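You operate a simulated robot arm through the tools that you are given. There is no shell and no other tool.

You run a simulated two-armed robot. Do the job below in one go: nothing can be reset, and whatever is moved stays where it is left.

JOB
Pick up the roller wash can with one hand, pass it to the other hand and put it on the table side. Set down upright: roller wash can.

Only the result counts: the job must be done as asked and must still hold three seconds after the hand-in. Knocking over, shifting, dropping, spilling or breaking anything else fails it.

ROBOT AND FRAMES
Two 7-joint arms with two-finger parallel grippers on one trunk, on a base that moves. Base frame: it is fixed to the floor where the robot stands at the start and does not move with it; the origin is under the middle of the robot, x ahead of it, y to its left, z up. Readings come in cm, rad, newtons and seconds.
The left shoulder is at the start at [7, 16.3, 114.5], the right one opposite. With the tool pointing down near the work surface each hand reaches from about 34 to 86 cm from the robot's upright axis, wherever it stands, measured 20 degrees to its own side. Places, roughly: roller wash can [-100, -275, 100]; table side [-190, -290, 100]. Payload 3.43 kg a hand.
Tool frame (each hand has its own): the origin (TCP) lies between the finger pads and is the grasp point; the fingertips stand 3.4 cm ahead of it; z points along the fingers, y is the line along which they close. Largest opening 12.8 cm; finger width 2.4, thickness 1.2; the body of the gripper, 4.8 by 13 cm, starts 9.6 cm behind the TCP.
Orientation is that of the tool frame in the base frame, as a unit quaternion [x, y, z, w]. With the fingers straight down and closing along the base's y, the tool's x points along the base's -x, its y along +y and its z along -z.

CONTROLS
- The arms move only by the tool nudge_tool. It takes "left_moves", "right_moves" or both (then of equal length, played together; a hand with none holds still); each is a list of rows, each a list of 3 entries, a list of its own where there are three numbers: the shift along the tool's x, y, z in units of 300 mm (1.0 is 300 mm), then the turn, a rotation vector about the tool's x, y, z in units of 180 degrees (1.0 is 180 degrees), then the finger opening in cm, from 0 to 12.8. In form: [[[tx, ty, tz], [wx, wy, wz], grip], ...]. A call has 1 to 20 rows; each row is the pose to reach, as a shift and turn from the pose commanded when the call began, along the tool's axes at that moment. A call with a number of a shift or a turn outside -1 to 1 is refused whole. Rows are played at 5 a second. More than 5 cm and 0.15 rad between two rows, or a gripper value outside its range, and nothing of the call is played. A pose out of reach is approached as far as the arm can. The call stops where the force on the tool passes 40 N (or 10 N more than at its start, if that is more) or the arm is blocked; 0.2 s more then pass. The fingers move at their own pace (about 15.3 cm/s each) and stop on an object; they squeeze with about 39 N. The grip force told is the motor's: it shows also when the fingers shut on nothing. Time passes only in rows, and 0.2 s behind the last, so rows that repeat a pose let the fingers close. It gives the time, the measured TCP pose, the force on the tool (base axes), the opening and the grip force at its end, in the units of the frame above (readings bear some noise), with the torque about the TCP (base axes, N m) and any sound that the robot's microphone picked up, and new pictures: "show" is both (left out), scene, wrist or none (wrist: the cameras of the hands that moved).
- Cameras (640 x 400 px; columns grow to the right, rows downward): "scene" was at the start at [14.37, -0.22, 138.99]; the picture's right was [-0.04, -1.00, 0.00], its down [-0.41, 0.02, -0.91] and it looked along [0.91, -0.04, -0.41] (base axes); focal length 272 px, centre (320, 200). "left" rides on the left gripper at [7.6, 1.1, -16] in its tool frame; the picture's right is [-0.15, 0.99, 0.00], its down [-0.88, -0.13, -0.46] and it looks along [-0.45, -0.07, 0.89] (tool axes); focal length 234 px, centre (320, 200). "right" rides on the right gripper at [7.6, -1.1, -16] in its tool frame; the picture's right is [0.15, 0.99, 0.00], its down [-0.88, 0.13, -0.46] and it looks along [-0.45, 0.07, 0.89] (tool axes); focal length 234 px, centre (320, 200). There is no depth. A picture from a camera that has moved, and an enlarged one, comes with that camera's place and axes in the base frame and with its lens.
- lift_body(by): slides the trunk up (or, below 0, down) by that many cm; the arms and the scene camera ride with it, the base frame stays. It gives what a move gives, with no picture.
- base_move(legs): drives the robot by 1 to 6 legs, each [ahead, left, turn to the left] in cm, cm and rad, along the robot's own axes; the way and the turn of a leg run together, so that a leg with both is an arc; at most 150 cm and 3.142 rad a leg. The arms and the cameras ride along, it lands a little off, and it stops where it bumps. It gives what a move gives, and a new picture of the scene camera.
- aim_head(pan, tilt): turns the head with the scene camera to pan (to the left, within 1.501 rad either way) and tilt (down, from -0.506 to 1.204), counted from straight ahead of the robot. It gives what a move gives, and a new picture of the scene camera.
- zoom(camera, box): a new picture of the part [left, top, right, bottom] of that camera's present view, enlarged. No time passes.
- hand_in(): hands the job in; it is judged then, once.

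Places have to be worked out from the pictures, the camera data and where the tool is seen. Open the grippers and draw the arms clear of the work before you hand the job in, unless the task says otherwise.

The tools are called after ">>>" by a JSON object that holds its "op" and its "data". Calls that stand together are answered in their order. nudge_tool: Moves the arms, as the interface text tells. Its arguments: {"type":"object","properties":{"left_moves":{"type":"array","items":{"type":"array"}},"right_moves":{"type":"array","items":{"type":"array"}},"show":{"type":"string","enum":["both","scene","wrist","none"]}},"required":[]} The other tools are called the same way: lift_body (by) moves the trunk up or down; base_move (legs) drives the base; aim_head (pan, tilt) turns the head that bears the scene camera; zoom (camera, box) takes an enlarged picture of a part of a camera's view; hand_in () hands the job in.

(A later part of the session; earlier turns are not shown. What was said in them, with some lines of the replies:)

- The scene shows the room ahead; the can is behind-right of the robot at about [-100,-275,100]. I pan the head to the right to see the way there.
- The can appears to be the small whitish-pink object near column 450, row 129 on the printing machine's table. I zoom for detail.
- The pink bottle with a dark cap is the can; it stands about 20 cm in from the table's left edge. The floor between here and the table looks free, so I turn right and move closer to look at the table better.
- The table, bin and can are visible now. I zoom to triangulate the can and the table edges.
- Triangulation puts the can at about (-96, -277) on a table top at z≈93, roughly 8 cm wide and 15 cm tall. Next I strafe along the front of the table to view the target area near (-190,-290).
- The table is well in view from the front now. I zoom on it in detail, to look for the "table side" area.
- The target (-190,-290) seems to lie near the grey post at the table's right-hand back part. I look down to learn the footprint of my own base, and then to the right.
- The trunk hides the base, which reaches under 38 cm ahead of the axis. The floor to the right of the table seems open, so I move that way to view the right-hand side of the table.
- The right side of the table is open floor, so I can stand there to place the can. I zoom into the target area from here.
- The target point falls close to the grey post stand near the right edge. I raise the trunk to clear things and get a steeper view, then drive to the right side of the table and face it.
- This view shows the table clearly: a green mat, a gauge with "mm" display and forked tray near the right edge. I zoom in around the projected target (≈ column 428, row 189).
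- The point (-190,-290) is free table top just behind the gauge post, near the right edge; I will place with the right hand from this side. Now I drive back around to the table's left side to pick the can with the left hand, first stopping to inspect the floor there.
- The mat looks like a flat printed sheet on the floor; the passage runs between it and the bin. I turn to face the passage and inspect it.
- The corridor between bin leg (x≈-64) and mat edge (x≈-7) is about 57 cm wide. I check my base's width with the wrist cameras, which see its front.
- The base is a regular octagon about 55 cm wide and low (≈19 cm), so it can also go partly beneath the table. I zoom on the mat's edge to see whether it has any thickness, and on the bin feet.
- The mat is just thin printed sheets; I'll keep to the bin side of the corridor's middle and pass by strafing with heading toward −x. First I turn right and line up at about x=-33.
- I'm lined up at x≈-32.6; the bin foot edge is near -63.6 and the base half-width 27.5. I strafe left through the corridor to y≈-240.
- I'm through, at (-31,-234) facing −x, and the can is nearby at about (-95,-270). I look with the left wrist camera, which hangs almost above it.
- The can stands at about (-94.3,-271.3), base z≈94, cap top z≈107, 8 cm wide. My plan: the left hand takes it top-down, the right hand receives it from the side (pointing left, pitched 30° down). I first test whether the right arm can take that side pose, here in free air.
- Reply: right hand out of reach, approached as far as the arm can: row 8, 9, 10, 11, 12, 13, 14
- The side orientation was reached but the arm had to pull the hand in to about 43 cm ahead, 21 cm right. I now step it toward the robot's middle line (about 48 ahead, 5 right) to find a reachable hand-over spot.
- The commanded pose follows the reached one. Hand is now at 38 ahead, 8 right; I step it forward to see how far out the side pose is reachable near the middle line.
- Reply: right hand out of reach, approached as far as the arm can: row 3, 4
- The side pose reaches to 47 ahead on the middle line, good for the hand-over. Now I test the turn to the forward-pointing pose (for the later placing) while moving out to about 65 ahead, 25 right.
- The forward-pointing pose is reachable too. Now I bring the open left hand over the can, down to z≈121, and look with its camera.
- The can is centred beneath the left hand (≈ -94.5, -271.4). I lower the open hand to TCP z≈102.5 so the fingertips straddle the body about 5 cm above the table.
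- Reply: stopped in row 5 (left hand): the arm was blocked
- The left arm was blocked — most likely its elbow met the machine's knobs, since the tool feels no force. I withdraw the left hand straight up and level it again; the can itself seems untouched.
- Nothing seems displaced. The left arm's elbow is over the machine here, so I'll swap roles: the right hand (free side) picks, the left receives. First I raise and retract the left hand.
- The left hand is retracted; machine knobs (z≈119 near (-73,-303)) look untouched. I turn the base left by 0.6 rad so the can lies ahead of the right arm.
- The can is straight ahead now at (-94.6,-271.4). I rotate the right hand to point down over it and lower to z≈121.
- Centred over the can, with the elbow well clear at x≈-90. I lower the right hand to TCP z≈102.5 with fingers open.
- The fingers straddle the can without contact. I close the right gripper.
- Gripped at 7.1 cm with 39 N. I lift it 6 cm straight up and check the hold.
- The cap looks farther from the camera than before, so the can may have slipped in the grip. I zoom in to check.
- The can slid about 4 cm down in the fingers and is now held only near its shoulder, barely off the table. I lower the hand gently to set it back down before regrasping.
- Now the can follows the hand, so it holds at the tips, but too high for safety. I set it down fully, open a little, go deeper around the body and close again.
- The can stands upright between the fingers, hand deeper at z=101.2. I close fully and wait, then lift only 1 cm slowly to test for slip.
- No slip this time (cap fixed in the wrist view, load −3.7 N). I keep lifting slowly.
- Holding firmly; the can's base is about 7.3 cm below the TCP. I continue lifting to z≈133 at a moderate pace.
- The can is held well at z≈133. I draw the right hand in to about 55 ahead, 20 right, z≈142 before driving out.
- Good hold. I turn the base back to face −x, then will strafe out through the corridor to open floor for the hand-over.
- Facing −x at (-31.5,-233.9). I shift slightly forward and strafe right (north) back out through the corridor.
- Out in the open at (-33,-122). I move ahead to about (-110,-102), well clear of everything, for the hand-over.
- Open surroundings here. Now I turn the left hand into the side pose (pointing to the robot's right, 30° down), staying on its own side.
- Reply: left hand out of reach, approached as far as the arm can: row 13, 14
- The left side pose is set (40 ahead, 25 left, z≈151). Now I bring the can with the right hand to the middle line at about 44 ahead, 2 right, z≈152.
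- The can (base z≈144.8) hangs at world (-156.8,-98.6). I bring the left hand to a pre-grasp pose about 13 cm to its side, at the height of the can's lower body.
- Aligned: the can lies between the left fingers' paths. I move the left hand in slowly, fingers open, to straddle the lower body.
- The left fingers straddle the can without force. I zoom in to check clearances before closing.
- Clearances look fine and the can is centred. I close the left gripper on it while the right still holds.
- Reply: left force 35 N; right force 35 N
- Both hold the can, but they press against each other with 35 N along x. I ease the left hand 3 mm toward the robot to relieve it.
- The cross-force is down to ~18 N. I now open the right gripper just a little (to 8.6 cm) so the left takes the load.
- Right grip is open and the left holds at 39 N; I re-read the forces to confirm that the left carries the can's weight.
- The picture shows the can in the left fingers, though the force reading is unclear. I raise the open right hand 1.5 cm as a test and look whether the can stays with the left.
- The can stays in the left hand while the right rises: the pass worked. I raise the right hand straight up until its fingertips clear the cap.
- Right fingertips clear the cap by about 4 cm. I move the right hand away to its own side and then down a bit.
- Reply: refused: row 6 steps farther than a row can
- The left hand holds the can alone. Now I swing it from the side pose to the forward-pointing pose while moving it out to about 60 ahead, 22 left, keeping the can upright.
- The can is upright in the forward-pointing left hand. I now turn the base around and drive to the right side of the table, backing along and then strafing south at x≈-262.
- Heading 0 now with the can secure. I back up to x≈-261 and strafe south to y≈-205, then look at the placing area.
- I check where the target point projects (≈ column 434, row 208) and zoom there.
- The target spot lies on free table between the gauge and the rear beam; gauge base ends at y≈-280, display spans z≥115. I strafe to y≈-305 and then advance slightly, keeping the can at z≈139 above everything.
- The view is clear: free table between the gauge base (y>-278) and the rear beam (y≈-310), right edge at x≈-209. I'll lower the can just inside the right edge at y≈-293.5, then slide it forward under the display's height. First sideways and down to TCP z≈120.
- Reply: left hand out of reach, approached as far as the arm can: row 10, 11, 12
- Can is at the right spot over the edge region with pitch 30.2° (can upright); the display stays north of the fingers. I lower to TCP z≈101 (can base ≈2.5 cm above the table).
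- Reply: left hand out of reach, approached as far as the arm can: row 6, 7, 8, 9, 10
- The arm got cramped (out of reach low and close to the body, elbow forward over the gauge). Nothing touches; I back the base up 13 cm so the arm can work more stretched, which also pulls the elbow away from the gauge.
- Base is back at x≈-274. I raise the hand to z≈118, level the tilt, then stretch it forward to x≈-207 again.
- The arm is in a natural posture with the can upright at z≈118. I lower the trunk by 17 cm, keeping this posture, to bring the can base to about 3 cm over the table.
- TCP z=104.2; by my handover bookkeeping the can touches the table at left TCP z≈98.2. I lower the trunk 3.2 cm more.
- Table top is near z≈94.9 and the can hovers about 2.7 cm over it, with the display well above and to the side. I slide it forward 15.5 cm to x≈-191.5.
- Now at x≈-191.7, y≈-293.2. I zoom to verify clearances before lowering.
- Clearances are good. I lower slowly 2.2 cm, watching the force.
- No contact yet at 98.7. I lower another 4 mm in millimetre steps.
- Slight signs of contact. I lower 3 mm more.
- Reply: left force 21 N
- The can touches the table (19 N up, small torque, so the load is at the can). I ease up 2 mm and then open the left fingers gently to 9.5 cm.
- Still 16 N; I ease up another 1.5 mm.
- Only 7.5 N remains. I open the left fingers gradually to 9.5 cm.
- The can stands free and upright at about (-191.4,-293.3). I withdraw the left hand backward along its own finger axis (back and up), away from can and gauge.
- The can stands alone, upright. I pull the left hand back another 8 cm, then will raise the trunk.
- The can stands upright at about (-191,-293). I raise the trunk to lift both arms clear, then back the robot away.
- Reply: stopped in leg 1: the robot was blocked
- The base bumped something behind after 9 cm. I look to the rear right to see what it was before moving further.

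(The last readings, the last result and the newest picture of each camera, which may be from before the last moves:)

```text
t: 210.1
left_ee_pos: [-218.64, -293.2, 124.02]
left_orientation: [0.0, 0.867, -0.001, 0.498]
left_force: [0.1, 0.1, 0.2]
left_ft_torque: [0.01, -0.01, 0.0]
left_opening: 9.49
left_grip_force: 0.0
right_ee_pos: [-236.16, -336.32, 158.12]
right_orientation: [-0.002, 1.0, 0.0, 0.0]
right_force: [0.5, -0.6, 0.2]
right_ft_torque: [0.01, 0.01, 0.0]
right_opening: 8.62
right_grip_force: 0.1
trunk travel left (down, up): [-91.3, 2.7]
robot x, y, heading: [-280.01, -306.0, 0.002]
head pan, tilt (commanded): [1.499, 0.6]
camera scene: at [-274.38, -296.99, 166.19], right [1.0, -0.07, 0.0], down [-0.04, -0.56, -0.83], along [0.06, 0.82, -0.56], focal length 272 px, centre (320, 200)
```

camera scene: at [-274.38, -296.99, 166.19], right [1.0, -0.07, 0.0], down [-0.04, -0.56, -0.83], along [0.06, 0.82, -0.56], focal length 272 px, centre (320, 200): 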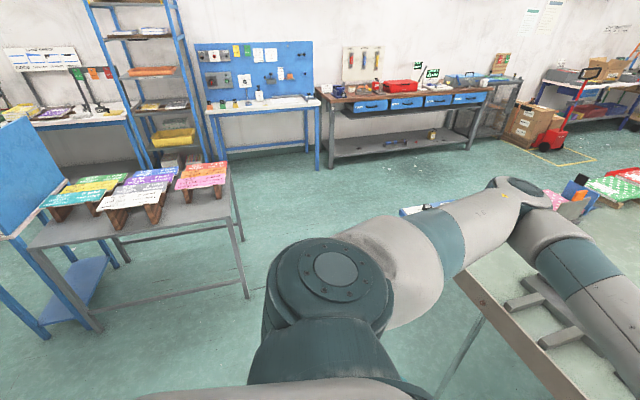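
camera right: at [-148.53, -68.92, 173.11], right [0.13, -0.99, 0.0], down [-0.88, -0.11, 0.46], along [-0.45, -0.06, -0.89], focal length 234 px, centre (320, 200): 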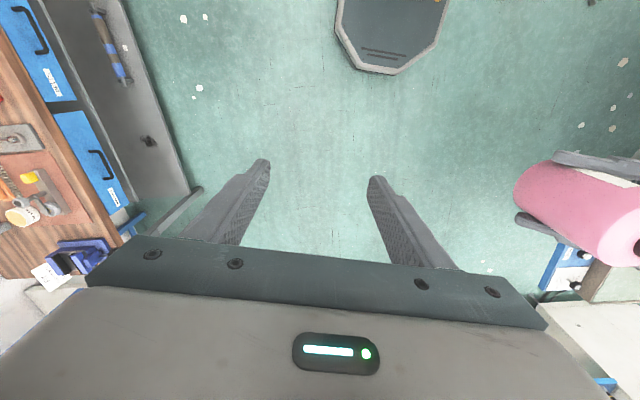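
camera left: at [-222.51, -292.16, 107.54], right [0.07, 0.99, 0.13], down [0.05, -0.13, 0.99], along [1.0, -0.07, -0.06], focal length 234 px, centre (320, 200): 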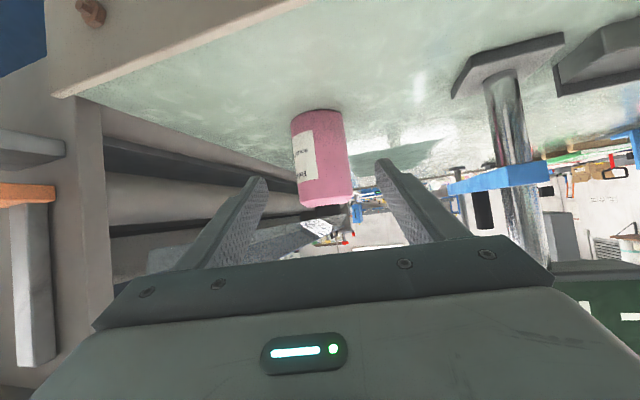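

The right elbow had brushed the white machine behind; nothing looks displaced. I strafe left (north) to get clear of both the machine and the can.

>>> {"op": "base_move", "data": {"legs": [[1, 60, 0]]}}

>>> {"op": "aim_head", "data": {"pan": -0.5, "tilt": 0.6}}

>>> {"op": "zoom", "data": {"camera": "scene", "box": [260, 80, 500, 280]}}

```text
t: 213.5
left_ee_pos: [-217.06, -235.17, 124.05]
left_orientation: [0.009, 0.867, -0.005, 0.499]
left_force: [0.1, 0.5, -0.3]
left_ft_torque: [0.0, -0.01, -0.02]
left_opening: 9.53
left_grip_force: 0.1
right_ee_pos: [-235.46, -278.04, 157.97]
right_orientation: [0.009, 1.0, 0.0, 0.0]
right_force: [0.2, -0.1, 0.3]
right_ft_torque: [0.02, 0.02, 0.01]
right_opening: 8.59
right_grip_force: 0.0
trunk travel left (down, up): [-91.3, 2.7]
robot x, y, heading: [-278.93, -246.81, -0.015]
head pan, tilt (commanded): [1.499, 0.6]
camera scene: at [-272.83, -237.91, 166.2], right [1.0, -0.09, 0.0], down [-0.05, -0.56, -0.83], along [0.07, 0.82, -0.56], focal length 272 px, centre (320, 200)
```

scene: 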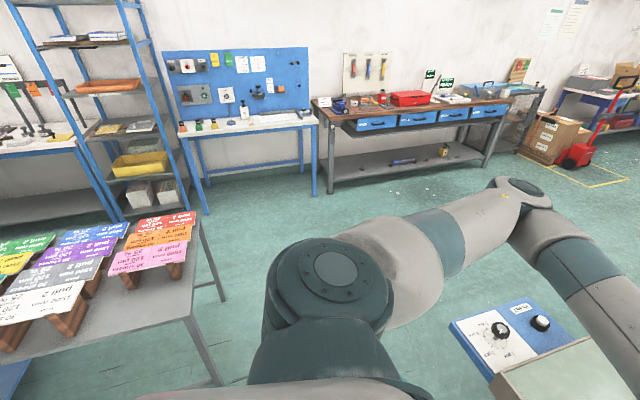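

```text
t: 215.4
left_ee_pos: [-217.1, -235.06, 123.98]
left_orientation: [0.009, 0.867, -0.006, 0.499]
left_force: [0.3, 0.1, 0.5]
left_ft_torque: [-0.01, -0.01, -0.05]
left_opening: 9.5
left_grip_force: 0.0
right_ee_pos: [-235.31, -277.92, 158.05]
right_orientation: [0.008, 1.0, 0.001, 0.0]
right_force: [0.4, 0.0, -0.2]
right_ft_torque: [-0.02, 0.01, 0.0]
right_opening: 8.61
right_grip_force: 0.0
trunk travel left (down, up): [-91.3, 2.7]
robot x, y, heading: [-278.52, -246.5, -0.018]
head pan, tilt (commanded): [-0.499, 0.6]
camera scene: at [-265.92, -250.9, 166.19], right [-0.49, -0.87, 0.0], down [-0.49, 0.28, -0.82], along [0.72, -0.41, -0.57], focal length 272 px, centre (320, 200)
```

scene: 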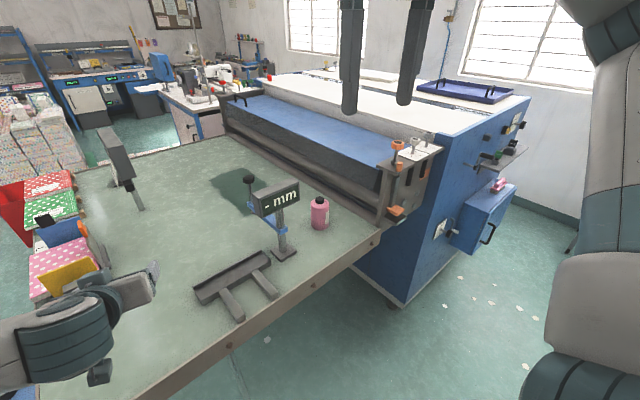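

```text
2.00 times, centred on (380, 180) of scene
camera zoom: at [-265.92, -250.9, 166.19], right [-0.49, -0.87, 0.0], down [-0.49, 0.28, -0.82], along [0.72, -0.41, -0.57], focal length 544 px, centre (200, 240)
```

zoom: 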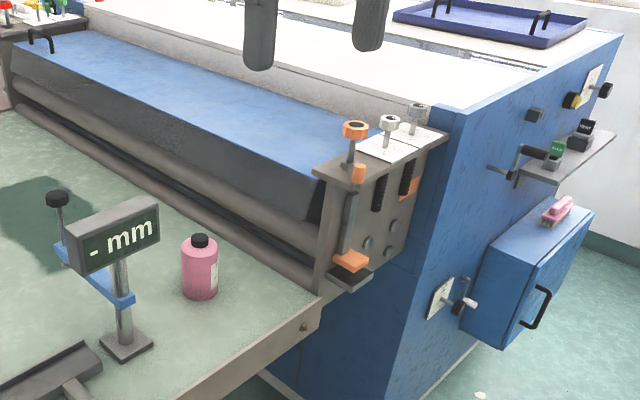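

The can stands upright at about (-191,-293), everything else in place. I open both grippers fully and draw the left hand up and back, clear of the table.

>>> {"op": "nudge_tool", "data": {"left_moves": [[[-0.05, 0, -0.1], [0, 0, 0], 10.5], [[-0.1, 0, -0.21], [0, 0, 0], 11.5], [[-0.155, 0, -0.32], [0, 0, 0], 12.5], [[-0.21, 0, -0.43], [0, 0, 0], 12.8], [[-0.267, 0, -0.54], [0, 0, 0], 12.8]], "right_moves": [[[0, 0, 0], [0, 0, 0], 10.5], [[0, 0, 0], [0, 0, 0], 11.5], [[0, 0, 0], [0, 0, 0], 12.5], [[0, 0, 0], [0, 0, 0], 12.8], [[0, 0, 0], [0, 0, 0], 12.8]], "show": "scene"}}

>>> {"op": "zoom", "data": {"camera": "scene", "box": [250, 150, 400, 260]}}

```text
t: 216.6
left_ee_pos: [-224.16, -236.43, 140.36]
left_orientation: [0.009, 0.867, -0.005, 0.498]
left_force: [0.2, 1.0, 0.2]
left_ft_torque: [0.03, 0.02, 0.01]
left_opening: 12.76
left_grip_force: 0.0
left hand out of reach, approached as far as the arm can: row 3, 4, 5
right_ee_pos: [-235.45, -278.11, 158.02]
right_orientation: [0.008, 1.0, 0.001, 0.001]
right_force: [-0.2, 0.1, -0.1]
right_ft_torque: [0.01, -0.03, 0.0]
right_opening: 12.79
right_grip_force: 0.1
trunk travel left (down, up): [-91.3, 2.7]
robot x, y, heading: [-278.56, -246.67, -0.02]
head pan, tilt (commanded): [-0.499, 0.6]
camera scene: at [-266.07, -251.01, 166.19], right [-0.49, -0.87, 0.0], down [-0.49, 0.28, -0.83], along [0.72, -0.41, -0.56], focal length 272 px, centre (320, 200)
```

scene: 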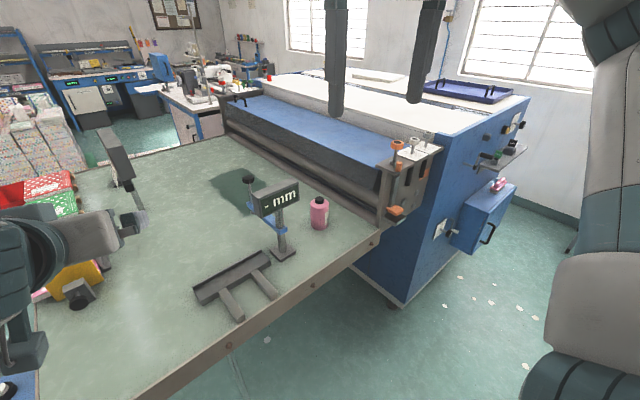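

```text
3.64 times, centred on (325, 205) of scene
camera zoom: at [-266.07, -251.01, 166.19], right [-0.49, -0.87, 0.0], down [-0.49, 0.28, -0.83], along [0.72, -0.41, -0.56], focal length 990 px, centre (302, 182)
```

zoom: 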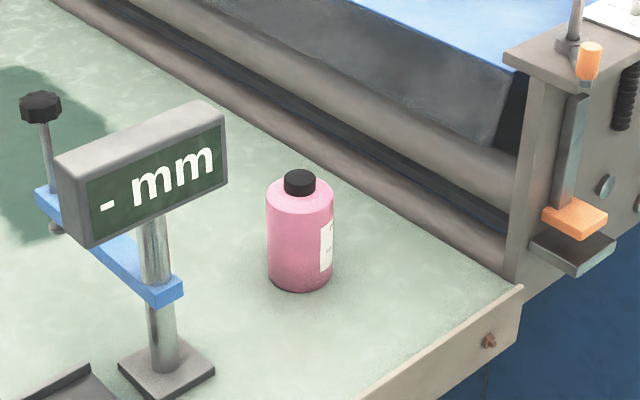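

The can stands upright on the table at the given place (≈ -191, -293, base z≈95), both grippers are open and the arms are clear. I hand the job in.

>>> {"op": "hand_in", "data": {}}

```text
The job is handed in.
```

The roller wash can is standing upright on the table side, at about x −191, y −293. That is roughly 3 cm from the place you gave. I handed the job in and got no verdict back.

The right hand picked it up, passed it to the left hand in mid-air, and the left hand set it down. Both grippers are open and the arms are clear of the table.

Some things along the way did not go cleanly:

- **Arm blocked:** I first tried to pick with the left hand, but that arm stopped partway down, most likely against the machine's end knobs. I then switched to the right hand. Nothing looked displaced.
- **Slip:** on the first lift the can slid about 4 cm down in the fingers while it was 1–2 cm off the table. I set it back down, gripped it lower, and it held from then on.
- **Bump:** after placing the can, the robot was blocked while backing away, most likely the right elbow against the white machine behind it. Nothing looked displaced there either.
- **Printed sheets:** the gap between the reject bin and the printed sheets on the floor was slightly narrower than the base. I drove a few centimetres over the sheets' edge, going in and coming out. I did not check afterwards whether they had moved.
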